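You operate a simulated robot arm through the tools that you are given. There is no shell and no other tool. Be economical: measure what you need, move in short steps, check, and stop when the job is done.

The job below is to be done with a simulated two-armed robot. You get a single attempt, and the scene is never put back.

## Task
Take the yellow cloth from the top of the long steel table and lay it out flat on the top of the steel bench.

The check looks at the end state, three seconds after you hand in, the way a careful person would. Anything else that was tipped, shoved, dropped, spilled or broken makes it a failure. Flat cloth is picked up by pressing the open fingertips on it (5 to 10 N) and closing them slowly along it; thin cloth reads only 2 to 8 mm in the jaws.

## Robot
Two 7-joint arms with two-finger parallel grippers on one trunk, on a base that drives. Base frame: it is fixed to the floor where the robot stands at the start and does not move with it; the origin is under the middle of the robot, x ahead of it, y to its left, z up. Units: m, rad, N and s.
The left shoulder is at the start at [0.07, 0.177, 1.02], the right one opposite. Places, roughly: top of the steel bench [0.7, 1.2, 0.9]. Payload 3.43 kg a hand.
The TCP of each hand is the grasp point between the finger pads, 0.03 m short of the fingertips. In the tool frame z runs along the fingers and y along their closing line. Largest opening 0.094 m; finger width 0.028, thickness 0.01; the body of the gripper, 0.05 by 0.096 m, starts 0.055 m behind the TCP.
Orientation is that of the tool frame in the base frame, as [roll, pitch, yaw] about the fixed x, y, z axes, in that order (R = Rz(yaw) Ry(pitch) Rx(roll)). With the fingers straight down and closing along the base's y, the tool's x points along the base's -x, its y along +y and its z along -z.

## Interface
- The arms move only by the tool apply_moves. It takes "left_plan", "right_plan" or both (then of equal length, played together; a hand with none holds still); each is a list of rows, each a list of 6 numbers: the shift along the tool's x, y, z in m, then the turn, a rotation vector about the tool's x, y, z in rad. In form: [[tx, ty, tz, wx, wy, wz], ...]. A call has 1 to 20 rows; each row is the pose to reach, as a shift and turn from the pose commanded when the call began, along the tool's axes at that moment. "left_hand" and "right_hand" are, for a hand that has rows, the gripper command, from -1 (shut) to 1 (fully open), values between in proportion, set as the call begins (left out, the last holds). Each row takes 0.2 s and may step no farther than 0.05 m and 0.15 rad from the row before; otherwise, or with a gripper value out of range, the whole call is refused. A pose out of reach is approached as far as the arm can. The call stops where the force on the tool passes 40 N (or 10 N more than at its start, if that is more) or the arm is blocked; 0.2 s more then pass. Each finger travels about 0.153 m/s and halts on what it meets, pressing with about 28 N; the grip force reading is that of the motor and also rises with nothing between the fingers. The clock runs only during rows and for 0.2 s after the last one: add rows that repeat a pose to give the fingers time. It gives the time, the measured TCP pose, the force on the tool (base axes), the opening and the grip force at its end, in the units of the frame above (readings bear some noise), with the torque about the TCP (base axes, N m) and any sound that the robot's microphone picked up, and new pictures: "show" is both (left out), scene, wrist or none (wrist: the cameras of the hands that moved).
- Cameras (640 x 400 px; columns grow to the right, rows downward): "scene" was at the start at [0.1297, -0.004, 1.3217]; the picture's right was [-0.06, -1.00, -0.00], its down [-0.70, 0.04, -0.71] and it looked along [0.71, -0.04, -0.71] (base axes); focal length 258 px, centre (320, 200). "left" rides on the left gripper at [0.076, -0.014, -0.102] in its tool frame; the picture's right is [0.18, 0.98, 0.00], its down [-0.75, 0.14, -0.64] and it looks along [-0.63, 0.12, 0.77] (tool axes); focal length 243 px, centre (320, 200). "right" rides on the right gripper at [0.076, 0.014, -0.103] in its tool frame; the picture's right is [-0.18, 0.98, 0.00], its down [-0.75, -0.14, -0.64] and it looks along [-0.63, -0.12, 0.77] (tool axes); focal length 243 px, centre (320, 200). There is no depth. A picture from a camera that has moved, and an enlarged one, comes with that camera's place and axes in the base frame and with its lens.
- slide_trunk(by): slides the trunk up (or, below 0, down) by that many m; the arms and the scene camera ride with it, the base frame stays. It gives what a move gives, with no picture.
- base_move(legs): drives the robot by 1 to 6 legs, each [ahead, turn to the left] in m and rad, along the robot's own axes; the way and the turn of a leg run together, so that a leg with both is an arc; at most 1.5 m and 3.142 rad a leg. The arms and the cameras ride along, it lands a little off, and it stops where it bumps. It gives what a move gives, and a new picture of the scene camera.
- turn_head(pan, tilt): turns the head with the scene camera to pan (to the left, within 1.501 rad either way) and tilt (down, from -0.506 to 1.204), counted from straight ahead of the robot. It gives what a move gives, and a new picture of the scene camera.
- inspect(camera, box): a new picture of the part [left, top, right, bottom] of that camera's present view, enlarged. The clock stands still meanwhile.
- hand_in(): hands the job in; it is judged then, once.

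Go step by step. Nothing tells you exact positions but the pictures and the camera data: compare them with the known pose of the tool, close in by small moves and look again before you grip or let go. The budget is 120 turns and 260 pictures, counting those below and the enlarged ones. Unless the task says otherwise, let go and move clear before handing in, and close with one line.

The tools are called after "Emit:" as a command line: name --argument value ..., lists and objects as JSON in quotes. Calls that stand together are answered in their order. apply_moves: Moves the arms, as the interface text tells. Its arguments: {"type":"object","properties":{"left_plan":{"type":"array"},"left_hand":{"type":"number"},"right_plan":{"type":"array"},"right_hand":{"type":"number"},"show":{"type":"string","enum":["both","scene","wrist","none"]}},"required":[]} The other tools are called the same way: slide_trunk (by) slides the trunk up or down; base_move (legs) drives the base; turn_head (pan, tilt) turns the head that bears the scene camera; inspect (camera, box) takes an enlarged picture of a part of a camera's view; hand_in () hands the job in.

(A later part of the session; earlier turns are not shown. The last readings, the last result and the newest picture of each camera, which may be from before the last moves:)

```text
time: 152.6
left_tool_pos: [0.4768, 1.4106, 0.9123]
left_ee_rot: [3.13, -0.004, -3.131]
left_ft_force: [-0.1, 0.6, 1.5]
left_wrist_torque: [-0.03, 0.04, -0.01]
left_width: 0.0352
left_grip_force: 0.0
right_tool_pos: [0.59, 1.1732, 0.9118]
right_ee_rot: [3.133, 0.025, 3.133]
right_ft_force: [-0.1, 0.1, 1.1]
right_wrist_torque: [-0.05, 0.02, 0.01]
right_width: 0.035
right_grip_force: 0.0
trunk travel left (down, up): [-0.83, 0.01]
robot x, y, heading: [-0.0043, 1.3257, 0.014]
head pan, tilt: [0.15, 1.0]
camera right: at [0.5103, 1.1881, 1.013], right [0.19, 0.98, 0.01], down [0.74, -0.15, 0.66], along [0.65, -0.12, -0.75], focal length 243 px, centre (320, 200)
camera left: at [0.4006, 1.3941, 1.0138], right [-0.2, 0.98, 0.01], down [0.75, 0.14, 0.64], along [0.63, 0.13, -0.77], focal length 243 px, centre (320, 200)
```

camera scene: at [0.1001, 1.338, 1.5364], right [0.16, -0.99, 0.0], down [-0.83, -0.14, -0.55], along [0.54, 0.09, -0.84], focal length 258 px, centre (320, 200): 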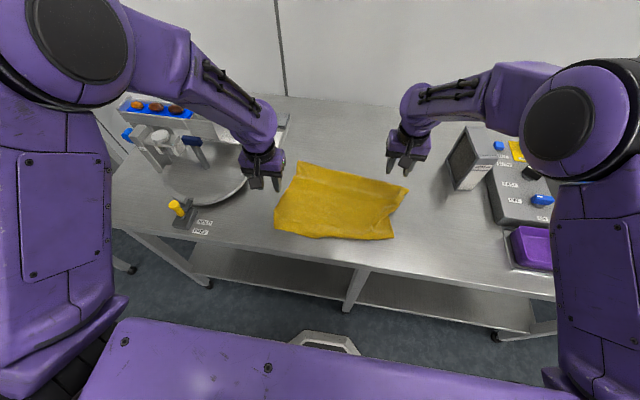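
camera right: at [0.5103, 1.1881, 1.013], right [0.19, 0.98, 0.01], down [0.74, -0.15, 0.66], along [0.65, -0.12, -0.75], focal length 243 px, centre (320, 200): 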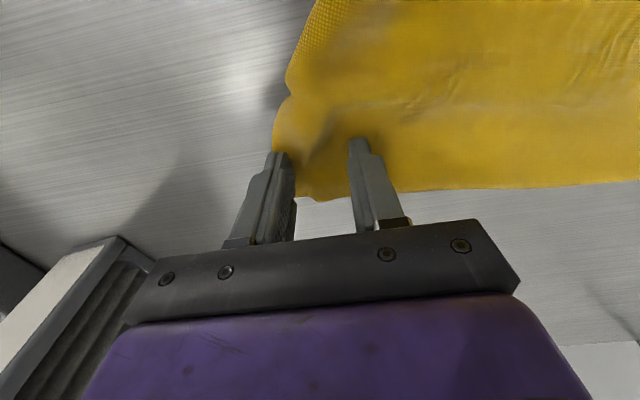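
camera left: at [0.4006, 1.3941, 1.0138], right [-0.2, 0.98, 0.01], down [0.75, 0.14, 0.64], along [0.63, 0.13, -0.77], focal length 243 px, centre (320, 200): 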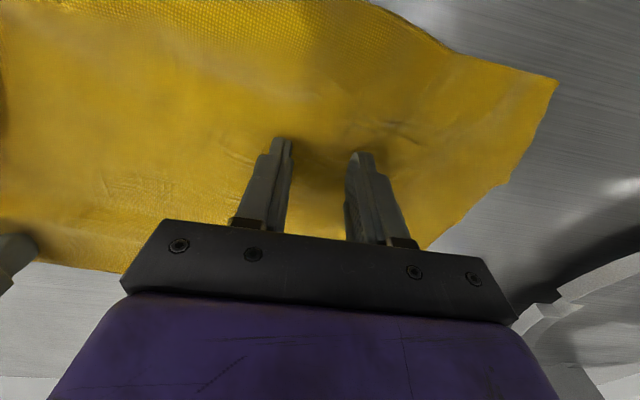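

Both are in contact. I'll press the anchor and push the right corner forward about 7 cm.

Emit:
apply_moves --left_plan '[[0, 0, 0.002, 0, 0, 0], [0, 0, 0.002, 0, 0, 0], [0, 0, 0.002, 0, 0, 0], [0, 0, 0.002, 0, 0, 0], [0, 0, 0.002, 0, 0, 0], [0, 0, 0.002, 0, 0, 0], [0, 0, 0.002, 0, 0, 0]]' --right_plan '[[0, 0, 0.0015, 0, 0, 0], [-0.013, 0, 0.0015, 0, 0, 0], [-0.026, 0, 0.0015, 0, 0, 0], [-0.039, 0, 0.0015, 0, 0, 0], [-0.052, 0, 0.0015, 0, 0, 0], [-0.065, 0, 0.0015, 0, 0, 0], [-0.07, 0, 0.0015, 0, 0, 0]]' --show "none"

Emit:
inspect --camera "scene" --box '[240, 130, 430, 249]'

```text
time: 154.2
left_tool_pos: [0.4748, 1.4117, 0.9113]
left_ee_rot: [3.133, -0.002, -3.13]
left_ft_force: [3.9, 0.5, 21.7]
left_wrist_torque: [-0.51, -0.17, 0.02]
left_width: 0.0353
left_grip_force: 0.2
right_tool_pos: [0.6591, 1.1733, 0.9157]
right_ee_rot: [3.132, 0.026, 3.133]
right_ft_force: [-0.6, 0.0, 0.4]
right_wrist_torque: [0.01, -0.01, -0.01]
right_width: 0.0353
right_grip_force: 0.1
trunk travel left (down, up): [-0.83, 0.01]
robot x, y, heading: [0.0001, 1.3226, 0.016]
head pan, tilt: [0.15, 1.0]
```

```text
3.36 times, centred on (335, 190) of scene
camera zoom: at [0.112, 1.3376, 1.5355], right [0.16, -0.99, 0.0], down [-0.83, -0.14, -0.54], along [0.53, 0.09, -0.84], focal length 866 px, centre (270, 235)
```

zoom: 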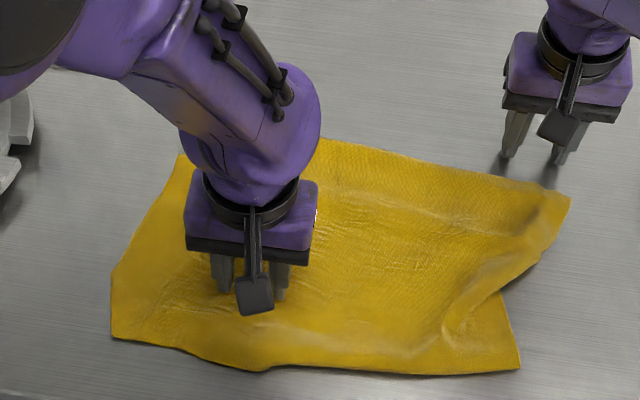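

The right fingers lifted off as the arm extended. I'll go back onto the cloth, press a little deeper and compensate while pushing.

Emit:
apply_moves --right_plan '[[0, 0, -0.02, 0, 0, 0], [0.04, 0.008, -0.02, 0, 0, 0], [0.08, 0.015, -0.02, 0, 0, 0], [0.08, 0.015, -0.004, 0, 0, 0], [0.08, 0.015, 0.003, 0, 0, 0], [0.08, 0.015, 0.004, 0, 0, 0]]' --show "none"

```text
time: 155.6
left_tool_pos: [0.4739, 1.4126, 0.9117]
left_ee_rot: [3.13, -0.001, -3.131]
left_ft_force: [2.0, -0.8, 15.4]
left_wrist_torque: [-0.4, -0.1, 0.03]
left_width: 0.0357
left_grip_force: 0.1
right_tool_pos: [0.5779, 1.1885, 0.9116]
right_ee_rot: [3.134, 0.03, 3.134]
right_ft_force: [-1.9, -0.3, 11.7]
right_wrist_torque: [-0.31, 0.21, -0.03]
right_width: 0.0354
right_grip_force: 0.0
trunk travel left (down, up): [-0.83, 0.01]
robot x, y, heading: [-0.0038, 1.3207, 0.01]
head pan, tilt: [0.15, 1.0]
```

Emit:
apply_moves --right_plan '[[-0.01, 0, 0.001, 0, 0, 0], [-0.02, 0, 0.002, 0, 0, 0], [-0.03, 0, 0.003, 0, 0, 0], [-0.04, 0, 0.004, 0, 0, 0], [-0.05, 0, 0.005, 0, 0, 0], [-0.06, 0, 0.006, 0, 0, 0], [-0.07, 0, 0.007, 0, 0, 0]]' --show "none"

Emit:
inspect --camera "scene" --box '[240, 130, 430, 249]'

```text
time: 156.8
left_tool_pos: [0.4755, 1.412, 0.9118]
left_ee_rot: [3.134, -0.001, -3.132]
left_ft_force: [0.1, 0.7, 4.6]
left_wrist_torque: [-0.08, 0.0, -0.01]
left_width: 0.0351
left_grip_force: 0.0
right_tool_pos: [0.6285, 1.1889, 0.9123]
right_ee_rot: [3.135, 0.038, 3.132]
right_ft_force: [-3.8, 1.1, 26.7]
right_wrist_torque: [-0.57, 0.47, -0.11]
right_width: 0.0351
right_grip_force: 0.1
trunk travel left (down, up): [-0.83, 0.01]
robot x, y, heading: [0.0, 1.3249, 0.011]
head pan, tilt: [0.15, 1.0]
stopped in row 5 (right hand): the force on the tool passed its limit (the readings are from after the stop); the commanded pose is now the measured one
```

```text
3.36 times, centred on (335, 190) of scene
camera zoom: at [0.1104, 1.3387, 1.5355], right [0.16, -0.99, 0.0], down [-0.83, -0.14, -0.54], along [0.54, 0.09, -0.84], focal length 866 px, centre (270, 235)
```

zoom: 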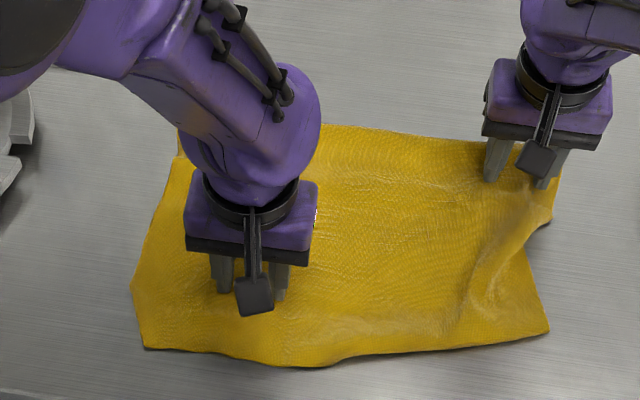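

Good progress. I'll push the right corner a further 4 cm, with the left anchor pressed more firmly.

Emit:
apply_moves --left_plan '[[0, 0, 0.001, 0, 0, 0], [0, 0, 0.001, 0, 0, 0], [0, 0, 0.001, 0, 0, 0], [0, 0, 0.001, 0, 0, 0], [0, 0, 0.001, 0, 0, 0]]' --right_plan '[[0, 0, -0.001, 0, 0, 0], [-0.012, -0.002, -0.0005, 0, 0, 0], [-0.024, -0.004, 0, 0, 0, 0], [-0.036, -0.006, 0.0005, 0, 0, 0], [-0.045, -0.008, 0.001, 0, 0, 0]]' --show "none"

Emit:
inspect --camera "scene" --box '[240, 130, 430, 249]'

```text
time: 158.0
left_tool_pos: [0.4724, 1.4105, 0.912]
left_ee_rot: [3.134, 0.001, -3.13]
left_ft_force: [3.0, -1.8, 19.2]
left_wrist_torque: [-0.46, -0.12, 0.09]
left_width: 0.0353
left_grip_force: 0.2
right_tool_pos: [0.67, 1.1806, 0.9105]
right_ee_rot: [3.137, 0.037, 3.132]
right_ft_force: [-3.6, 3.4, 19.3]
right_wrist_torque: [-0.36, 0.35, -0.08]
right_width: 0.0336
right_grip_force: 0.0
trunk travel left (down, up): [-0.83, 0.01]
robot x, y, heading: [-0.0017, 1.3222, 0.009]
head pan, tilt: [0.15, 1.0]
```

```text
3.36 times, centred on (335, 190) of scene
camera zoom: at [0.1075, 1.3392, 1.5359], right [0.16, -0.99, 0.0], down [-0.83, -0.14, -0.54], along [0.54, 0.09, -0.84], focal length 866 px, centre (270, 235)
```

zoom: 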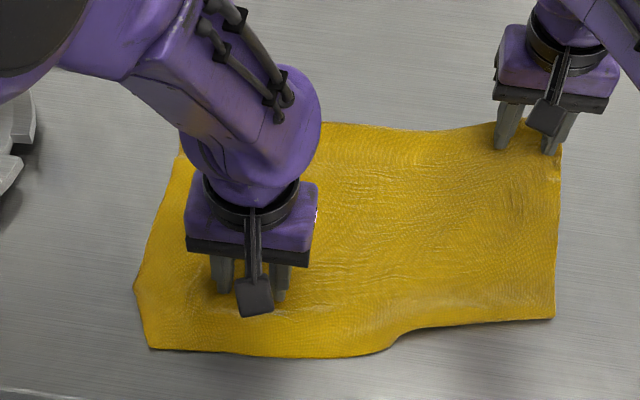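

Excellent, the right pleat has opened out. I'll lift both hands and check the whole cloth.

Emit:
apply_moves --left_plan '[[0, 0, -0.02, 0, 0, 0], [0, 0.03, -0.06, 0, 0, 0], [0, 0.07, -0.1, 0, 0, 0], [0, 0.11, -0.12, 0, 0, 0], [0, 0.15, -0.12, 0, 0, 0]]' --right_plan '[[0, 0, -0.02, 0, 0, 0], [0.01, 0, -0.06, 0, 0, 0], [0.03, 0, -0.1, 0, 0, 0], [0.06, -0.02, -0.12, 0, 0, 0], [0.1, -0.03, -0.12, 0, 0, 0]]' --show "wrist"

Emit:
inspect --camera "scene" --box '[240, 130, 430, 249]'

```text
refused: row 3 steps farther than a row can; nothing moved
```

```text
3.36 times, centred on (335, 190) of scene
camera zoom: at [0.1075, 1.3392, 1.5359], right [0.16, -0.99, 0.0], down [-0.83, -0.14, -0.54], along [0.54, 0.09, -0.84], focal length 866 px, centre (270, 235)
```

zoom: 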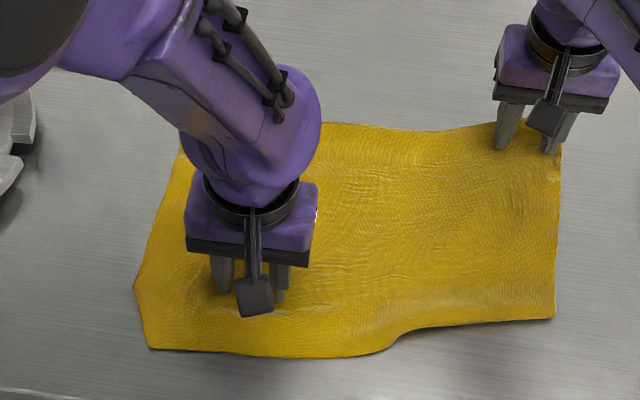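

The right pleat is open, but a step was too long and the move was refused. I'll lift both with smaller steps.

Emit:
apply_moves --left_plan '[[0, 0, -0.02, 0, 0, 0], [0, 0, -0.06, 0, 0, 0], [0, 0.02, -0.1, 0, 0, 0], [0, 0.06, -0.12, 0, 0, 0], [0, 0.1, -0.12, 0, 0, 0], [0, 0.14, -0.12, 0, 0, 0]]' --right_plan '[[0, 0, -0.02, 0, 0, 0], [0, 0, -0.06, 0, 0, 0], [0.02, 0, -0.1, 0, 0, 0], [0.05, -0.01, -0.12, 0, 0, 0], [0.08, -0.02, -0.12, 0, 0, 0], [0.1, -0.03, -0.12, 0, 0, 0]]' --show "wrist"

Emit:
inspect --camera "scene" --box '[240, 130, 430, 249]'

```text
time: 159.4
left_tool_pos: [0.4752, 1.5519, 1.0299]
left_ee_rot: [3.134, -0.005, -3.132]
left_ft_force: [-0.7, -0.4, -0.5]
left_wrist_torque: [0.0, 0.02, 0.03]
left_width: 0.0353
left_grip_force: 0.1
right_tool_pos: [0.5709, 1.1512, 1.025]
right_ee_rot: [3.135, 0.029, 3.133]
right_ft_force: [-0.5, 1.0, 0.5]
right_wrist_torque: [-0.02, 0.02, 0.0]
right_width: 0.0351
right_grip_force: 0.1
trunk travel left (down, up): [-0.83, 0.01]
robot x, y, heading: [-0.0024, 1.3282, 0.011]
head pan, tilt: [0.15, 1.0]
camera right: at [0.4907, 1.1655, 1.1243], right [0.19, 0.98, 0.01], down [0.73, -0.15, 0.66], along [0.65, -0.12, -0.75], focal length 243 px, centre (320, 200)
camera left: at [0.3984, 1.535, 1.1324], right [-0.19, 0.98, 0.01], down [0.76, 0.14, 0.64], along [0.63, 0.13, -0.77], focal length 243 px, centre (320, 200)
```

right: 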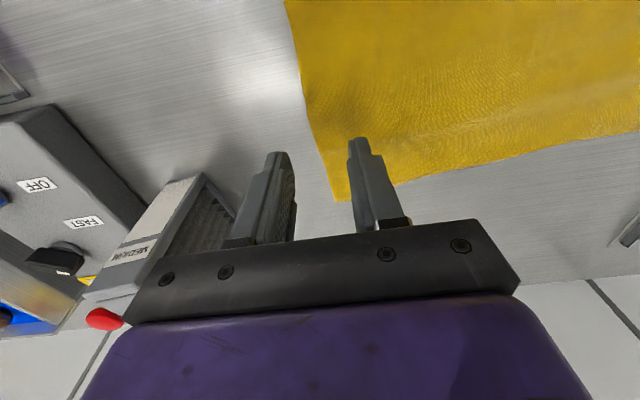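
left: 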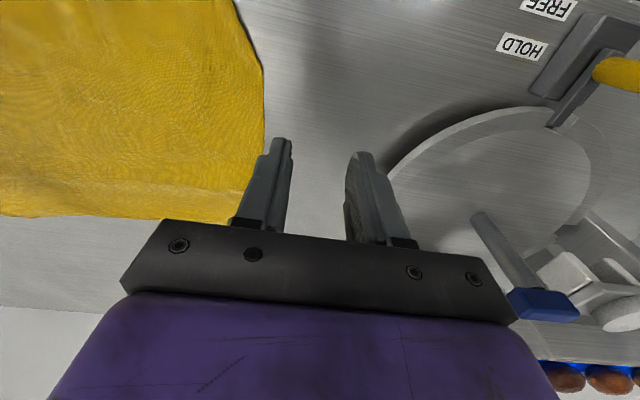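

```text
3.36 times, centred on (335, 190) of scene
camera zoom: at [0.1131, 1.3398, 1.5352], right [0.16, -0.99, 0.0], down [-0.83, -0.14, -0.54], along [0.53, 0.09, -0.84], focal length 866 px, centre (270, 235)
```

zoom: 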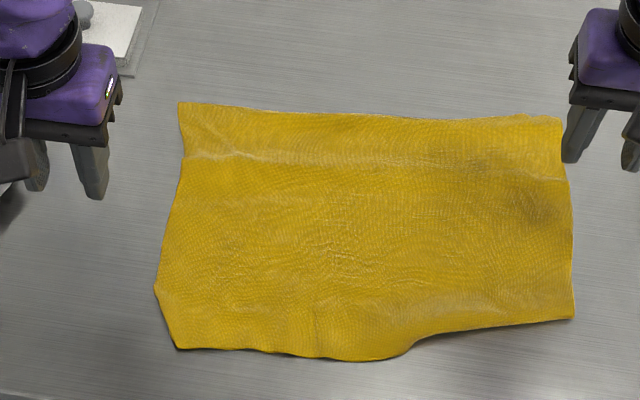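

It's nearly flat now, but the near-right depth measures about 5 cm short and the near-left corner looks clipped, so the hem may be tucked under there. I'll bring the wrist cameras over the near edge to check.

Emit:
apply_moves --left_plan '[[0.025, -0.01, -0.01, 0, 0, 0], [0.05, -0.02, -0.02, 0, 0, 0], [0.075, -0.03, -0.03, 0, 0, 0], [0.09, -0.04, -0.03, 0, 0, 0]]' --right_plan '[[0.035, 0.015, -0.01, 0, 0, 0], [0.07, 0.03, -0.02, 0, 0, 0], [0.105, 0.045, -0.03, 0, 0, 0], [0.14, 0.06, -0.03, 0, 0, 0]]' --show "wrist"

Emit:
inspect --camera "right" --box '[200, 0, 640, 275]'

Emit:
inspect --camera "left" --box '[0, 0, 440, 275]'

```text
time: 160.4
left_tool_pos: [0.3841, 1.5091, 1.061]
left_ee_rot: [3.131, -0.004, -3.129]
left_ft_force: [-0.3, -1.1, 0.3]
left_wrist_torque: [-0.01, -0.03, 0.01]
left_width: 0.035
left_grip_force: 0.1
right_tool_pos: [0.4282, 1.2106, 1.0519]
right_ee_rot: [3.135, 0.033, 3.133]
right_ft_force: [0.7, -0.1, -0.2]
right_wrist_torque: [-0.05, -0.03, -0.02]
right_width: 0.0354
right_grip_force: 0.0
trunk travel left (down, up): [-0.83, 0.01]
robot x, y, heading: [-0.0037, 1.3234, 0.011]
head pan, tilt: [0.15, 1.0]
camera right: at [0.348, 1.2249, 1.151], right [0.19, 0.98, 0.01], down [0.73, -0.15, 0.66], along [0.65, -0.12, -0.75], focal length 243 px, centre (320, 200)
camera left: at [0.308, 1.4919, 1.1628], right [-0.2, 0.98, 0.01], down [0.75, 0.14, 0.64], along [0.63, 0.13, -0.77], focal length 243 px, centre (320, 200)
```

right: 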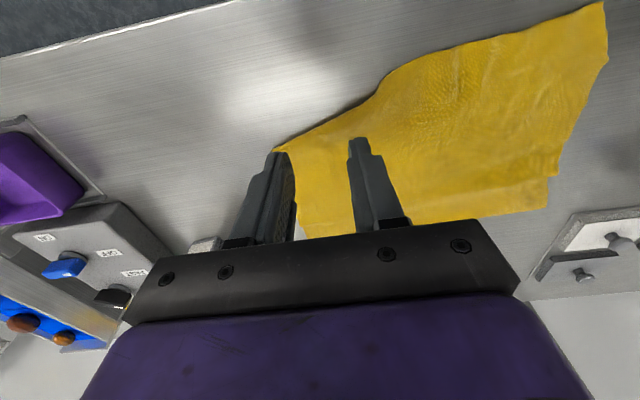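
left: 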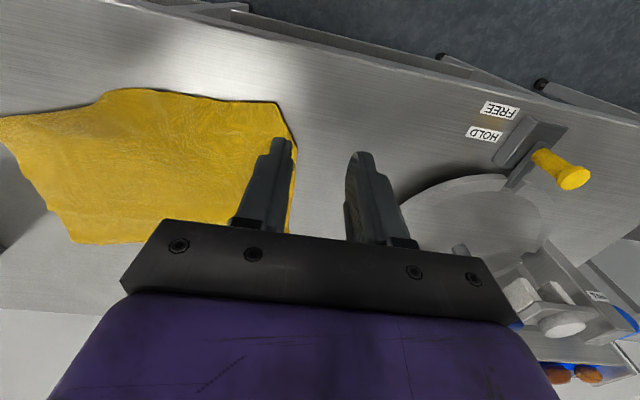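

```text
1.45 times, centred on (420, 138) of right
camera zoom: at [0.348, 1.2249, 1.151], right [0.19, 0.98, 0.01], down [0.73, -0.15, 0.66], along [0.65, -0.12, -0.75], focal length 353 px, centre (174, 291)
```

zoom: 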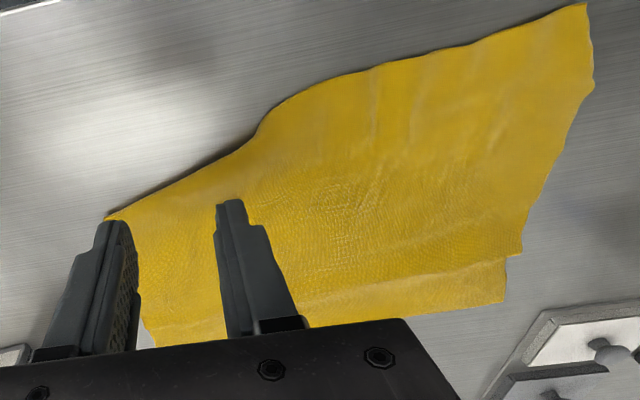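

```text
1.45 times, centred on (220, 138) of left
camera zoom: at [0.308, 1.4919, 1.1628], right [-0.2, 0.98, 0.01], down [0.75, 0.14, 0.64], along [0.63, 0.13, -0.77], focal length 353 px, centre (466, 291)
```

zoom: 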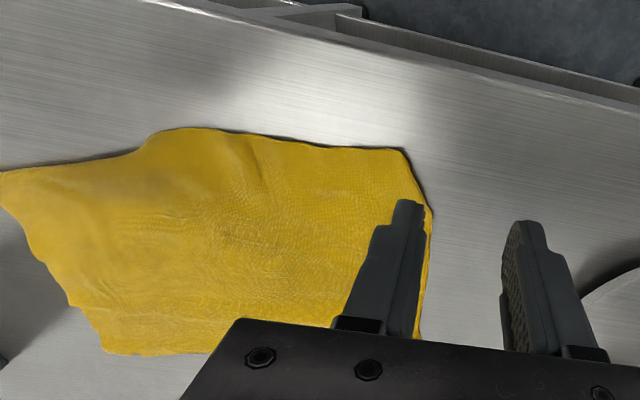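

Two hem pieces are tucked under: a long triangle at near-right, about 5 cm, and a small one at near-left. I'll pinch just inside each with both hands, lift so they fall open, and set them down while moving forward.

Emit:
apply_moves --left_plan '[[-0.025, -0.025, 0.02, 0, 0, 0], [-0.05, -0.05, 0.04, 0, 0, 0], [-0.075, -0.075, 0.06, 0, 0, 0], [-0.086, -0.089, 0.095, 0, 0, 0], [-0.086, -0.089, 0.13, 0, 0, 0], [-0.086, -0.089, 0.146, 0, 0, 0], [-0.086, -0.089, 0.15, 0, 0, 0]]' --right_plan '[[-0.035, -0.008, 0.015, 0, 0, 0], [-0.07, -0.016, 0.03, 0, 0, 0], [-0.105, -0.024, 0.05, 0, 0, 0], [-0.142, -0.03, 0.08, 0, 0, 0], [-0.142, -0.03, 0.115, 0, 0, 0], [-0.142, -0.03, 0.135, 0, 0, 0], [-0.142, -0.03, 0.14, 0, 0, 0]]' --left_hand 0.0 --right_hand 0.0 --show "wrist"

```text
time: 162.0
left_tool_pos: [0.4728, 1.4221, 0.9116]
left_ee_rot: [3.133, 0.002, -3.129]
left_ft_force: [2.0, 0.8, 19.0]
left_wrist_torque: [-0.53, -0.05, 0.03]
left_width: 0.0464
left_grip_force: 0.2
right_tool_pos: [0.5725, 1.1801, 0.9156]
right_ee_rot: [3.133, 0.03, 3.132]
right_ft_force: [-0.1, -0.9, 0.1]
right_wrist_torque: [0.0, -0.01, -0.01]
right_width: 0.0469
right_grip_force: 0.0
trunk travel left (down, up): [-0.83, 0.01]
robot x, y, heading: [-0.0031, 1.3252, 0.013]
head pan, tilt: [0.15, 1.0]
camera right: at [0.4938, 1.1944, 1.0144], right [0.19, 0.98, 0.01], down [0.73, -0.15, 0.66], along [0.65, -0.12, -0.75], focal length 243 px, centre (320, 200)
camera left: at [0.3963, 1.4052, 1.0131], right [-0.2, 0.98, 0.01], down [0.75, 0.14, 0.64], along [0.63, 0.13, -0.76], focal length 243 px, centre (320, 200)
```

right: 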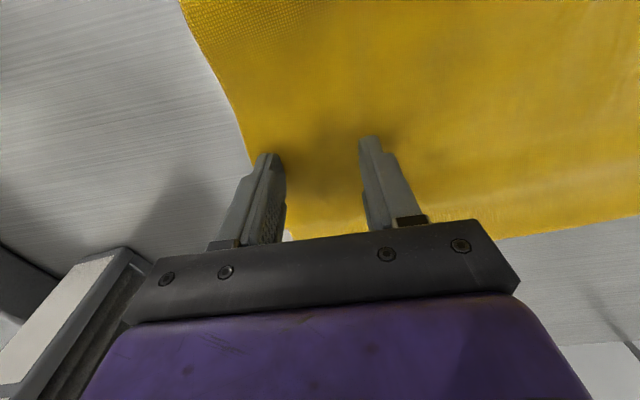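
left: 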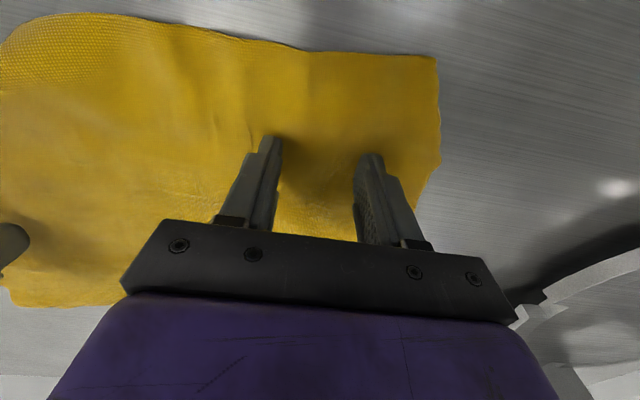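

The left corner turns out to be square and fully out, so I'll keep the left hand as anchor. Only the right needs unfolding, so I'll press there and close slowly.

Emit:
apply_moves --right_plan '[[0, 0, 0.003, 0, 0, 0], [0, 0, 0.0055, 0, 0, 0], [0, 0, 0.0065, 0, 0, 0]]' --show "none"

Emit:
apply_moves --right_plan '[[0, 0, 0, 0, 0, 0], [0, 0, 0, 0, 0, 0]]' --right_hand -0.35 --show "none"

Emit:
apply_moves --right_plan '[[0, 0, 0, 0, 0, 0], [0, 0, 0, 0, 0, 0]]' --right_hand -0.7 --show "none"

Emit:
apply_moves --right_plan '[[0, 0, 0, 0, 0, 0], [0, 0, 0, 0, 0, 0], [0, 0, 0, 0, 0, 0]]' --right_hand -1 --show "wrist"

```text
time: 162.8
left_tool_pos: [0.4706, 1.4219, 0.9113]
left_ee_rot: [3.133, 0.0, -3.132]
left_ft_force: [3.8, -0.2, 22.8]
left_wrist_torque: [-0.69, -0.15, 0.16]
left_width: 0.0469
left_grip_force: 0.0
right_tool_pos: [0.5746, 1.1806, 0.9125]
right_ee_rot: [3.136, 0.034, 3.133]
right_ft_force: [-0.3, -0.9, 19.1]
right_wrist_torque: [-0.61, 0.19, -0.01]
right_width: 0.0471
right_grip_force: 0.1
trunk travel left (down, up): [-0.83, 0.01]
robot x, y, heading: [-0.0025, 1.3237, 0.012]
head pan, tilt: [0.15, 1.0]
```

```text
time: 163.4
left_tool_pos: [0.4686, 1.4243, 0.9108]
left_ee_rot: [3.131, -0.001, -3.131]
left_ft_force: [1.1, 3.1, 26.5]
left_wrist_torque: [-0.66, -0.1, 0.04]
left_width: 0.0448
left_grip_force: 0.2
right_tool_pos: [0.5731, 1.182, 0.912]
right_ee_rot: [3.135, 0.036, 3.134]
right_ft_force: [3.2, 0.6, 23.1]
right_wrist_torque: [-0.38, 0.15, 0.09]
right_width: 0.0297
right_grip_force: 0.1
trunk travel left (down, up): [-0.83, 0.01]
robot x, y, heading: [-0.0036, 1.326, 0.011]
head pan, tilt: [0.15, 1.0]
```

```text
time: 164.0
left_tool_pos: [0.4684, 1.4243, 0.9112]
left_ee_rot: [3.133, 0.001, -3.133]
left_ft_force: [1.1, 1.2, 19.2]
left_wrist_torque: [-0.51, -0.06, 0.03]
left_width: 0.0461
left_grip_force: 0.1
right_tool_pos: [0.572, 1.1821, 0.9115]
right_ee_rot: [3.133, 0.034, 3.133]
right_ft_force: [-0.6, 5.0, 28.1]
right_wrist_torque: [-0.12, 0.32, -0.03]
right_width: 0.0121
right_grip_force: 0.0
trunk travel left (down, up): [-0.83, 0.01]
robot x, y, heading: [-0.0068, 1.3236, 0.013]
head pan, tilt: [0.15, 1.0]
```

```text
time: 164.8
left_tool_pos: [0.4682, 1.4227, 0.9121]
left_ee_rot: [3.133, 0.0, -3.131]
left_ft_force: [0.2, 1.3, 14.3]
left_wrist_torque: [-0.4, -0.05, 0.02]
left_width: 0.0464
left_grip_force: 0.0
right_tool_pos: [0.5722, 1.1808, 0.9125]
right_ee_rot: [3.135, 0.034, 3.133]
right_ft_force: [-1.1, -0.2, 32.5]
right_wrist_torque: [-0.14, 0.33, 0.05]
right_width: 0.0024
right_grip_force: 28.3
trunk travel left (down, up): [-0.83, 0.01]
robot x, y, heading: [-0.0025, 1.3219, 0.015]
head pan, tilt: [0.15, 1.0]
camera right: at [0.4917, 1.1958, 1.0105], right [0.19, 0.98, 0.01], down [0.73, -0.15, 0.67], along [0.66, -0.12, -0.75], focal length 243 px, centre (320, 200)
```

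right: 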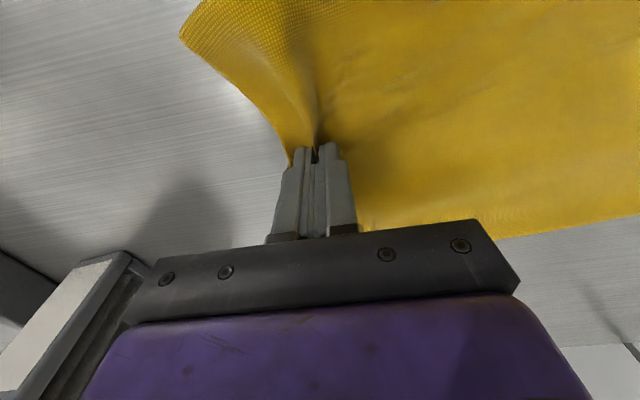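

It's gripped. I'll lift 15 cm with the left still anchoring, to let the near-right corner drop open.

Emit:
apply_moves --right_plan '[[0, 0, -0.03, 0, 0, 0], [0, 0, -0.06, 0, 0, 0], [0, 0, -0.09, 0, 0, 0], [0, 0, -0.12, 0, 0, 0], [0, 0, -0.15, 0, 0, 0], [0, 0, -0.15, 0, 0, 0], [0, 0, -0.15, 0, 0, 0]]' --show "none"

Emit:
inspect --camera "scene" --box '[240, 120, 430, 239]'

```text
time: 166.0
left_tool_pos: [0.4738, 1.4188, 0.9111]
left_ee_rot: [3.139, 0.004, -3.129]
left_ft_force: [-2.6, -0.2, 17.6]
left_wrist_torque: [-0.08, 0.18, 0.01]
left_width: 0.0473
left_grip_force: 0.1
right_tool_pos: [0.5685, 1.1813, 1.0506]
right_ee_rot: [3.131, 0.025, 3.136]
right_ft_force: [-0.4, 0.3, -1.3]
right_wrist_torque: [0.01, 0.02, 0.01]
right_width: 0.0026
right_grip_force: 28.2
trunk travel left (down, up): [-0.83, 0.01]
robot x, y, heading: [-0.001, 1.3272, 0.01]
head pan, tilt: [0.15, 1.0]
stopped in row 6 (left hand): the force on the tool passed its limit (the readings are from after the stop); the commanded pose is now the measured one
```

```text
3.36 times, centred on (335, 180) of scene
camera zoom: at [0.1122, 1.3381, 1.535], right [0.16, -0.99, 0.0], down [-0.83, -0.14, -0.54], along [0.53, 0.09, -0.84], focal length 866 px, centre (270, 269)
```

zoom: 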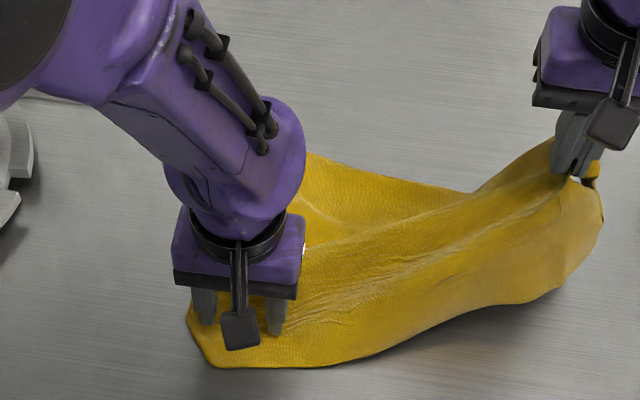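

The corner now hangs open. I'll lower while moving forward about 5 cm so the near-right corner trails toward me, then release.

Emit:
apply_moves --right_plan '[[-0.005, 0, 0.02, 0, 0, 0], [-0.012, 0.002, 0.045, 0, 0, 0], [-0.022, 0.004, 0.07, 0, 0, 0], [-0.034, 0.006, 0.095, 0, 0, 0], [-0.046, 0.008, 0.118, 0, 0, 0], [-0.054, 0.008, 0.132, 0, 0, 0], [-0.054, 0.008, 0.137, 0, 0, 0]]' --show "none"

Emit:
apply_moves --right_plan '[[0, 0, 0, 0, 0, 0], [0, 0, 0, 0, 0, 0]]' --right_hand -0.5 --show "none"

Emit:
apply_moves --right_plan '[[0, 0, 0, 0, 0, 0], [0, 0, 0, 0, 0, 0], [0, 0, -0.03, 0, 0, 0], [0, 0, -0.06, 0, 0, 0]]' --right_hand 0.0 --show "wrist"

Emit:
inspect --camera "scene" --box '[240, 120, 430, 239]'

```text
time: 167.6
left_tool_pos: [0.4733, 1.4193, 0.9112]
left_ee_rot: [3.138, 0.002, -3.13]
left_ft_force: [3.6, -0.6, 20.3]
left_wrist_torque: [-0.14, 0.0, 0.04]
left_width: 0.0469
left_grip_force: 0.0
right_tool_pos: [0.6267, 1.1911, 0.9167]
right_ee_rot: [3.133, 0.028, 3.134]
right_ft_force: [1.3, 0.4, 2.1]
right_wrist_torque: [0.01, -0.02, 0.03]
right_width: 0.0023
right_grip_force: 27.4
trunk travel left (down, up): [-0.83, 0.01]
robot x, y, heading: [-0.006, 1.3278, 0.007]
head pan, tilt: [0.15, 1.0]
```

```text
time: 168.2
left_tool_pos: [0.4727, 1.4199, 0.9106]
left_ee_rot: [3.136, 0.001, -3.128]
left_ft_force: [3.8, -0.3, 23.3]
left_wrist_torque: [-0.16, 0.0, 0.08]
left_width: 0.0466
left_grip_force: 0.0
right_tool_pos: [0.6261, 1.1904, 0.9162]
right_ee_rot: [3.132, 0.027, 3.133]
right_ft_force: [0.5, -0.2, 0.3]
right_wrist_torque: [0.04, 0.01, 0.01]
right_width: 0.0232
right_grip_force: 0.0
trunk travel left (down, up): [-0.83, 0.01]
robot x, y, heading: [-0.0053, 1.3252, 0.009]
head pan, tilt: [0.15, 1.0]
```

```text
time: 169.2
left_tool_pos: [0.4724, 1.4193, 0.9117]
left_ee_rot: [3.137, 0.001, -3.131]
left_ft_force: [2.7, 0.2, 24.8]
left_wrist_torque: [-0.23, 0.0, 0.02]
left_width: 0.047
left_grip_force: 0.0
right_tool_pos: [0.6239, 1.1896, 0.9763]
right_ee_rot: [3.13, 0.026, 3.134]
right_ft_force: [-0.9, 1.0, -0.5]
right_wrist_torque: [0.0, 0.01, 0.02]
right_width: 0.0465
right_grip_force: 0.1
trunk travel left (down, up): [-0.83, 0.01]
robot x, y, heading: [-0.0041, 1.3213, 0.014]
head pan, tilt: [0.15, 1.0]
camera right: at [0.5452, 1.204, 1.0759], right [0.19, 0.98, 0.02], down [0.74, -0.15, 0.66], along [0.65, -0.12, -0.75], focal length 243 px, centre (320, 200)
```

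right: 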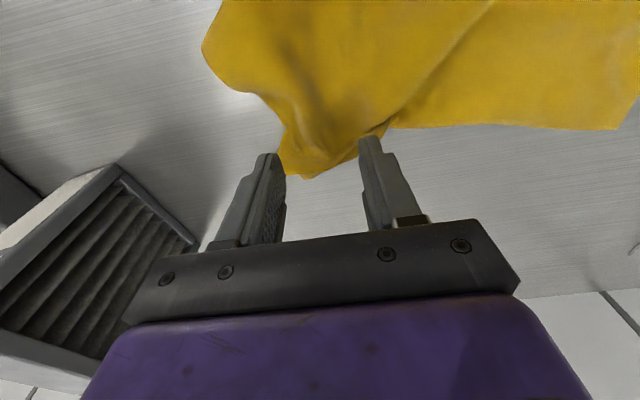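

```text
3.36 times, centred on (335, 180) of scene
camera zoom: at [0.1109, 1.3375, 1.5354], right [0.16, -0.99, 0.0], down [-0.83, -0.14, -0.54], along [0.53, 0.09, -0.84], focal length 866 px, centre (270, 269)
```

zoom: 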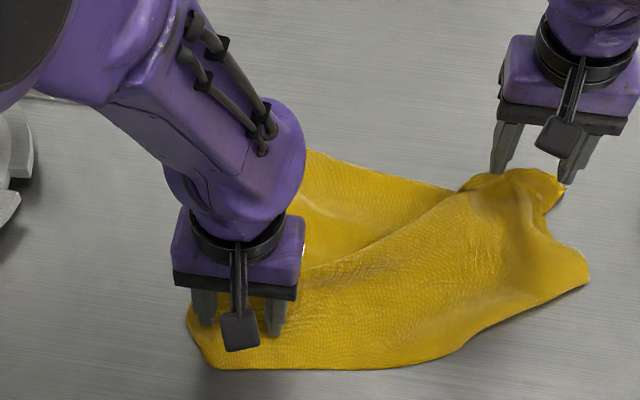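

The near-right corner is out now, but the far-right corner is bunched. I'll zoom in on it.

Emit:
inspect --camera "right" --box '[180, 0, 500, 200]'

```text
2.00 times, centred on (340, 100) of right
camera zoom: at [0.5452, 1.204, 1.0759], right [0.19, 0.98, 0.02], down [0.74, -0.15, 0.66], along [0.65, -0.12, -0.75], focal length 485 px, centre (280, 400)
```

zoom: 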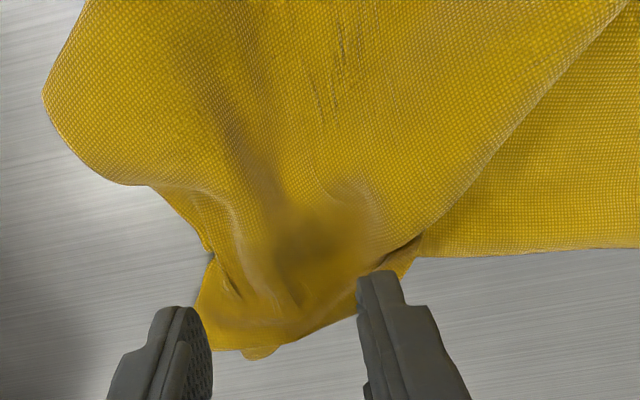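

The near part overlaps the far-right corner. I'll press on the near-right part and drag it toward me to uncover the corner.

Emit:
apply_moves --right_plan '[[0.037, 0, 0.01, 0, 0, 0], [0.074, 0, 0.03, 0, 0, 0], [0.074, 0, 0.055, 0, 0, 0], [0.074, 0, 0.064, 0, 0, 0], [0.074, 0, 0.0665, 0, 0, 0], [0.089, -0.003, 0.0665, 0, 0, 0], [0.104, -0.006, 0.0665, 0, 0, 0], [0.119, -0.009, 0.0665, 0, 0, 0], [0.134, -0.012, 0.0665, 0, 0, 0], [0.149, -0.015, 0.0665, 0, 0, 0]]' --show "none"

Emit:
inspect --camera "scene" --box '[240, 120, 430, 239]'

```text
time: 170.6
left_tool_pos: [0.4707, 1.4209, 0.9107]
left_ee_rot: [3.135, 0.002, -3.13]
left_ft_force: [-0.6, 2.4, 9.9]
left_wrist_torque: [0.04, 0.11, -0.02]
left_width: 0.0468
left_grip_force: 0.1
right_tool_pos: [0.5449, 1.1894, 0.9125]
right_ee_rot: [3.129, 0.042, 3.135]
right_ft_force: [-2.4, 1.4, 16.1]
right_wrist_torque: [-0.39, 0.25, -0.05]
right_width: 0.0461
right_grip_force: 0.1
trunk travel left (down, up): [-0.83, 0.01]
robot x, y, heading: [0.0001, 1.3273, 0.013]
head pan, tilt: [0.15, 1.0]
stopped in row 7 (right hand): the force on the tool passed its limit (the readings are from after the stop); the commanded pose is now the measured one
```

```text
3.36 times, centred on (335, 180) of scene
camera zoom: at [0.1093, 1.3387, 1.5355], right [0.16, -0.99, 0.0], down [-0.83, -0.14, -0.54], along [0.54, 0.09, -0.84], focal length 866 px, centre (270, 269)
```

zoom: 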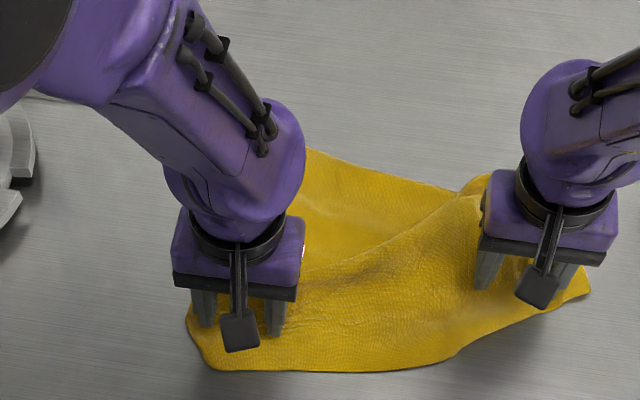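

The force limit stopped the drag early. I'll ease the pressure and continue it.

Emit:
apply_moves --right_plan '[[0.012, -0.002, -0.001, 0, 0, 0], [0.024, -0.004, -0.001, 0, 0, 0], [0.036, -0.006, -0.001, 0, 0, 0], [0.048, -0.008, -0.001, 0, 0, 0], [0.06, -0.01, -0.001, 0, 0, 0], [0.072, -0.012, -0.001, 0, 0, 0], [0.084, -0.014, -0.001, 0, 0, 0]]' --show "none"

Emit:
inspect --camera "scene" --box '[240, 120, 430, 239]'

```text
time: 171.9
left_tool_pos: [0.4714, 1.4204, 0.9111]
left_ee_rot: [3.138, 0.002, -3.13]
left_ft_force: [-1.2, 2.6, 9.9]
left_wrist_torque: [0.11, 0.09, -0.01]
left_width: 0.0468
left_grip_force: 0.1
right_tool_pos: [0.4858, 1.1807, 0.9134]
right_ee_rot: [3.131, 0.048, 3.133]
right_ft_force: [-2.6, 1.5, 20.8]
right_wrist_torque: [-0.54, 0.33, -0.11]
right_width: 0.0459
right_grip_force: 0.1
trunk travel left (down, up): [-0.83, 0.01]
robot x, y, heading: [-0.0033, 1.3212, 0.01]
head pan, tilt: [0.15, 1.0]
stopped in row 6 (right hand): the force on the tool passed its limit (the readings are from after the stop); the commanded pose is now the measured one
```

```text
3.36 times, centred on (335, 180) of scene
camera zoom: at [0.1087, 1.339, 1.5354], right [0.16, -0.99, 0.0], down [-0.83, -0.14, -0.54], along [0.54, 0.09, -0.84], focal length 866 px, centre (270, 269)
```

zoom: 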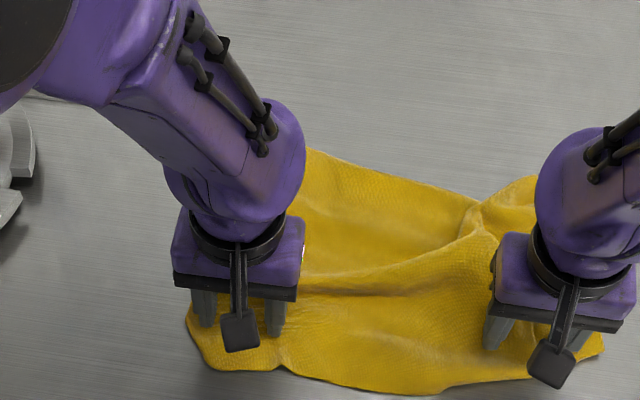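

That's opening well. I'll lift the right hand away and look at the far-right corner.

Emit:
apply_moves --right_plan '[[0, 0, -0.03, 0, 0, 0], [0.01, -0.02, -0.07, 0, 0, 0], [0.02, -0.06, -0.09, 0, 0, 0], [0.03, -0.1, -0.1, 0, 0, 0]]' --right_hand -0.25 --show "none"

Emit:
inspect --camera "scene" --box '[240, 120, 430, 239]'

```text
time: 172.9
left_tool_pos: [0.4724, 1.4189, 0.9099]
left_ee_rot: [3.136, 0.004, -3.129]
left_ft_force: [4.0, 2.4, 29.9]
left_wrist_torque: [-0.4, -0.02, 0.06]
left_width: 0.0464
left_grip_force: 0.1
right_tool_pos: [0.4511, 1.0776, 1.0068]
right_ee_rot: [3.128, 0.044, 3.135]
right_ft_force: [-0.4, -0.6, 0.4]
right_wrist_torque: [-0.01, -0.04, 0.0]
right_width: 0.0351
right_grip_force: 0.2
trunk travel left (down, up): [-0.83, 0.01]
robot x, y, heading: [-0.0031, 1.3266, 0.013]
head pan, tilt: [0.15, 1.0]
```

```text
3.36 times, centred on (335, 180) of scene
camera zoom: at [0.1104, 1.3363, 1.5356], right [0.16, -0.99, 0.0], down [-0.83, -0.14, -0.54], along [0.54, 0.09, -0.84], focal length 866 px, centre (270, 269)
```

zoom: 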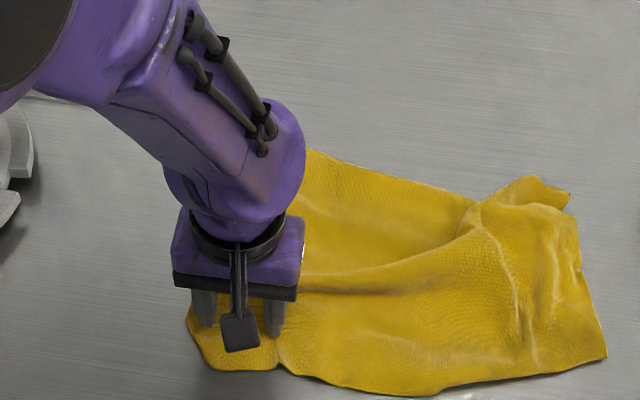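

The far-right corner is emerging. I'll press on it and push it forward.

Emit:
apply_moves --right_plan '[[-0.035, 0.02, 0, 0, 0, 0], [-0.07, 0.04, 0, 0, 0, 0], [-0.105, 0.06, 0.01, 0, 0, 0], [-0.14, 0.08, 0.03, 0, 0, 0], [-0.164, 0.097, 0.06, 0, 0, 0], [-0.164, 0.097, 0.085, 0, 0, 0], [-0.164, 0.097, 0.096, 0, 0, 0], [-0.164, 0.097, 0.099, 0, 0, 0], [-0.178, 0.095, 0.1, 0, 0, 0], [-0.192, 0.093, 0.1, 0, 0, 0], [-0.206, 0.091, 0.101, 0, 0, 0], [-0.22, 0.089, 0.101, 0, 0, 0], [-0.234, 0.087, 0.102, 0, 0, 0]]' --show "none"

Emit:
inspect --camera "scene" --box '[240, 120, 430, 239]'

```text
time: 175.7
left_tool_pos: [0.4719, 1.419, 0.9103]
left_ee_rot: [3.137, 0.001, -3.127]
left_ft_force: [5.6, -2.1, 37.0]
left_wrist_torque: [-0.58, -0.06, 0.1]
left_width: 0.0464
left_grip_force: 0.0
right_tool_pos: [0.6796, 1.1629, 0.919]
right_ee_rot: [3.129, 0.044, 3.133]
right_ft_force: [-0.2, 0.3, -0.7]
right_wrist_torque: [-0.03, 0.04, -0.01]
right_width: 0.0352
right_grip_force: 0.0
right hand out of reach, approached as far as the arm can: row 13
trunk travel left (down, up): [-0.83, 0.01]
robot x, y, heading: [-0.0026, 1.3235, 0.014]
head pan, tilt: [0.15, 1.0]
```

```text
3.36 times, centred on (335, 180) of scene
camera zoom: at [0.1101, 1.337, 1.5356], right [0.16, -0.99, 0.0], down [-0.83, -0.14, -0.54], along [0.54, 0.09, -0.84], focal length 866 px, centre (270, 269)
```

zoom: 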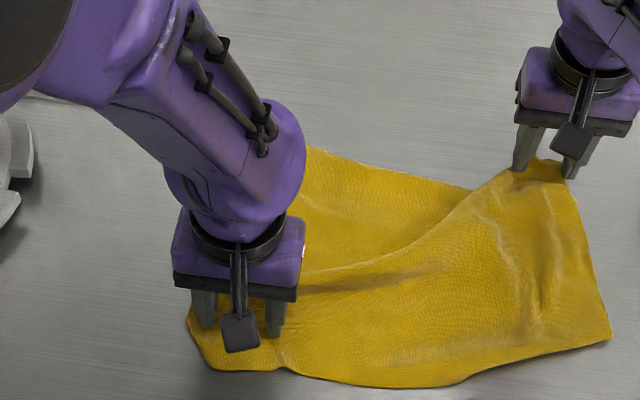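

The far-right corner is out with a straight right edge. A diagonal ridge remains, so I'll drag the right part toward me and to the right while the left anchors.

Emit:
apply_moves --right_plan '[[0.01, 0, -0.03, 0, 0, 0], [0.05, 0, -0.04, 0, 0, 0], [0.09, 0, -0.04, 0, 0, 0], [0.13, 0, -0.03, 0, 0, 0], [0.14, 0, -0.005, 0, 0, 0], [0.14, 0, 0.005, 0, 0, 0], [0.14, 0, 0.0075, 0, 0, 0], [0.15, -0.009, 0.0075, 0, 0, 0], [0.16, -0.018, 0.007, 0, 0, 0], [0.17, -0.027, 0.0065, 0, 0, 0], [0.18, -0.036, 0.006, 0, 0, 0], [0.19, -0.045, 0.0055, 0, 0, 0]]' --show "none"

Emit:
inspect --camera "scene" --box '[240, 120, 430, 239]'

```text
time: 177.3
left_tool_pos: [0.4687, 1.4196, 0.9107]
left_ee_rot: [3.137, 0.001, -3.132]
left_ft_force: [-2.6, 0.4, 19.7]
left_wrist_torque: [-0.16, 0.14, -0.01]
left_width: 0.047
left_grip_force: 0.0
right_tool_pos: [0.5439, 1.165, 0.9118]
right_ee_rot: [3.132, 0.059, 3.134]
right_ft_force: [-3.1, 0.4, 23.9]
right_wrist_torque: [-0.47, 0.41, -0.06]
right_width: 0.0346
right_grip_force: 0.0
trunk travel left (down, up): [-0.83, 0.01]
robot x, y, heading: [-0.0023, 1.3203, 0.007]
head pan, tilt: [0.15, 1.0]
stopped in row 8 (right hand): the force on the tool passed its limit (the readings are from after the stop); the commanded pose is now the measured one
```

```text
3.36 times, centred on (335, 180) of scene
camera zoom: at [0.1075, 1.3388, 1.5358], right [0.16, -0.99, 0.0], down [-0.83, -0.14, -0.54], along [0.54, 0.09, -0.84], focal length 866 px, centre (270, 269)
```

zoom: 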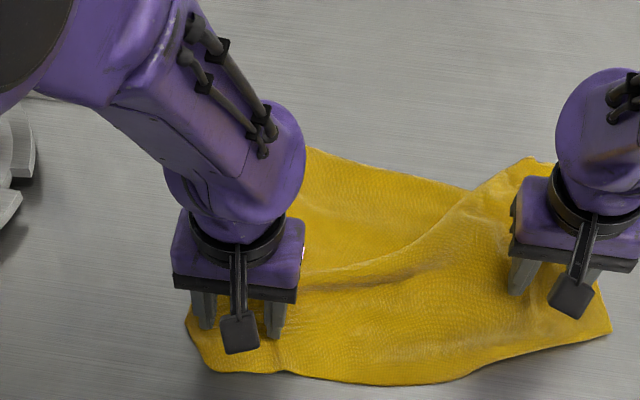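

Pressed and held, but stopped early. I'll continue the drag with slightly less pressure.

Emit:
apply_moves --right_plan '[[0.008, -0.01, -0.001, 0, 0, 0], [0.016, -0.02, -0.0015, 0, 0, 0], [0.024, -0.03, -0.002, 0, 0, 0], [0.032, -0.04, -0.002, 0, 0, 0], [0.04, -0.05, -0.002, 0, 0, 0], [0.048, -0.06, -0.002, 0, 0, 0]]' --show "none"

Emit:
inspect --camera "scene" --box '[240, 120, 430, 239]'

```text
time: 178.4
left_tool_pos: [0.4704, 1.4188, 0.9117]
left_ee_rot: [3.14, 0.004, -3.131]
left_ft_force: [0.0, -4.1, 15.1]
left_wrist_torque: [0.21, 0.1, 0.02]
left_width: 0.0447
left_grip_force: 0.0
right_tool_pos: [0.5105, 1.127, 0.9118]
right_ee_rot: [3.128, 0.064, 3.135]
right_ft_force: [-2.8, 8.4, 24.3]
right_wrist_torque: [-0.22, 0.38, -0.17]
right_width: 0.03
right_grip_force: 0.1
trunk travel left (down, up): [-0.83, 0.01]
robot x, y, heading: [-0.0022, 1.3252, 0.011]
head pan, tilt: [0.15, 1.0]
stopped in row 5 (right hand): the force on the tool passed its limit (the readings are from after the stop); the commanded pose is now the measured one
```

```text
3.36 times, centred on (335, 180) of scene
camera zoom: at [0.1075, 1.3393, 1.5354], right [0.16, -0.99, 0.0], down [-0.83, -0.14, -0.54], along [0.54, 0.09, -0.84], focal length 866 px, centre (270, 269)
```

zoom: 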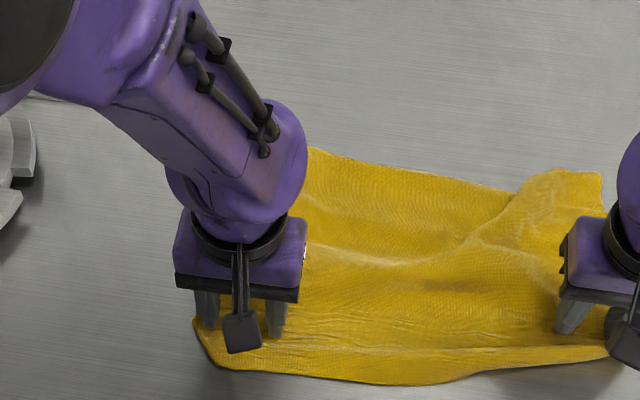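

That's much flatter. I'll lift both hands clear and view the result.

Emit:
apply_moves --left_plan '[[0, 0, -0.03, 0, 0, 0], [0, 0, -0.07, 0, 0, 0], [0, 0.03, -0.1, 0, 0, 0], [0, 0.07, -0.12, 0, 0, 0], [0, 0.11, -0.12, 0, 0, 0], [0, 0.15, -0.12, 0, 0, 0]]' --right_plan '[[0, 0, -0.03, 0, 0, 0], [0, 0, -0.07, 0, 0, 0], [0, -0.01, -0.1, 0, 0, 0], [0, -0.03, -0.12, 0, 0, 0], [0, -0.05, -0.12, 0, 0, 0], [0, -0.06, -0.12, 0, 0, 0]]' --left_hand -0.3 --show "none"

Emit:
inspect --camera "scene" --box '[240, 120, 430, 239]'

```text
time: 179.8
left_tool_pos: [0.4712, 1.5711, 1.0286]
left_ee_rot: [3.14, -0.006, -3.132]
left_ft_force: [0.5, 0.8, -0.1]
left_wrist_torque: [-0.03, -0.01, 0.0]
left_width: 0.0328
left_grip_force: 0.0
right_tool_pos: [0.5073, 1.0641, 1.0274]
right_ee_rot: [3.128, 0.055, 3.135]
right_ft_force: [0.1, 0.0, 0.0]
right_wrist_torque: [0.0, -0.01, 0.01]
right_width: 0.0353
right_grip_force: 0.2
trunk travel left (down, up): [-0.83, 0.01]
robot x, y, heading: [0.0007, 1.3256, 0.012]
head pan, tilt: [0.15, 1.0]
```

```text
3.36 times, centred on (335, 180) of scene
camera zoom: at [0.1147, 1.3402, 1.5351], right [0.16, -0.99, 0.0], down [-0.83, -0.14, -0.54], along [0.53, 0.09, -0.84], focal length 866 px, centre (270, 269)
```

zoom: 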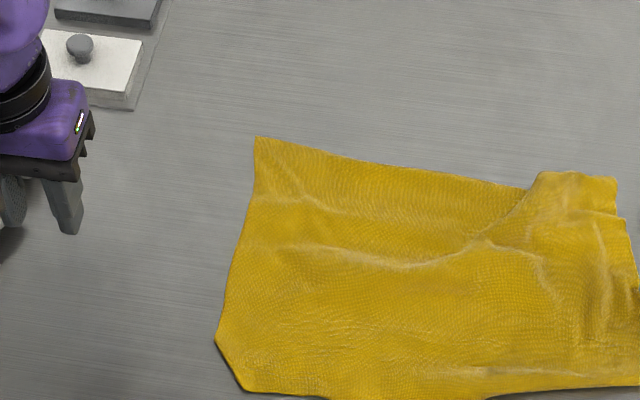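

The cloth is almost flat, with one shallow pleat left on the right third. I'll anchor the middle with the left hand and stretch the far-right corner outward with the right.

Emit:
apply_moves --left_plan '[[-0.016, -0.036, 0, 0, 0, 0], [-0.032, -0.072, 0, 0, 0, 0], [-0.048, -0.108, 0, 0, 0, 0], [-0.064, -0.144, 0.02, 0, 0, 0], [-0.079, -0.181, 0.05, 0, 0, 0], [-0.079, -0.181, 0.09, 0, 0, 0], [-0.079, -0.181, 0.112, 0, 0, 0], [-0.079, -0.181, 0.118, 0, 0, 0]]' --right_plan '[[-0.03, 0.012, 0, 0, 0, 0], [-0.06, 0.025, 0, 0, 0, 0], [-0.09, 0.04, 0, 0, 0, 0], [-0.12, 0.055, 0.02, 0, 0, 0], [-0.133, 0.066, 0.05, 0, 0, 0], [-0.133, 0.066, 0.09, 0, 0, 0], [-0.133, 0.066, 0.112, 0, 0, 0], [-0.133, 0.066, 0.118, 0, 0, 0]]' --show "wrist"

```text
time: 181.6
left_tool_pos: [0.551, 1.3872, 0.9108]
left_ee_rot: [3.138, 0.0, -3.131]
left_ft_force: [0.9, -0.6, 6.7]
left_wrist_torque: [-0.07, -0.03, 0.03]
left_width: 0.033
left_grip_force: 0.1
right_tool_pos: [0.6449, 1.1291, 0.9201]
right_ee_rot: [3.128, 0.055, 3.133]
right_ft_force: [0.3, 0.7, 1.0]
right_wrist_torque: [0.03, -0.01, -0.01]
right_width: 0.035
right_grip_force: 0.0
trunk travel left (down, up): [-0.83, 0.01]
robot x, y, heading: [-0.0046, 1.3257, 0.009]
head pan, tilt: [0.15, 1.0]
camera right: at [0.5631, 1.1435, 1.0168], right [0.19, 0.98, 0.02], down [0.72, -0.15, 0.68], along [0.67, -0.11, -0.73], focal length 243 px, centre (320, 200)
camera left: at [0.475, 1.3722, 1.0133], right [-0.19, 0.98, 0.0], down [0.75, 0.15, 0.64], along [0.63, 0.13, -0.77], focal length 243 px, centre (320, 200)
```

right: 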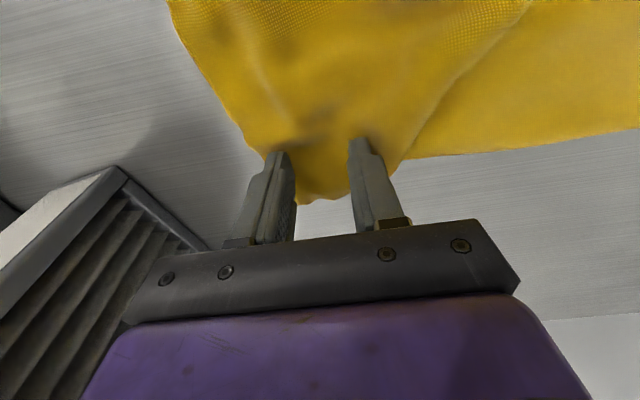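
left: 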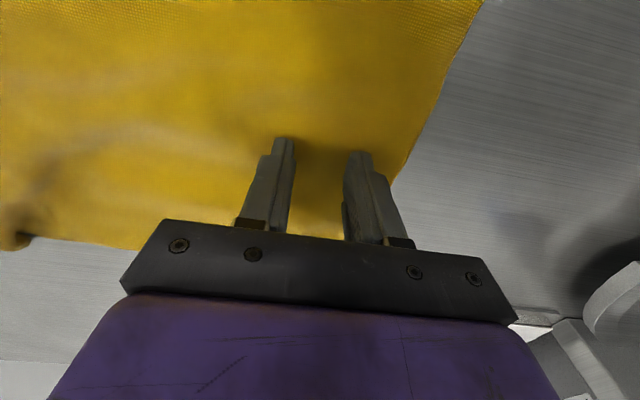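

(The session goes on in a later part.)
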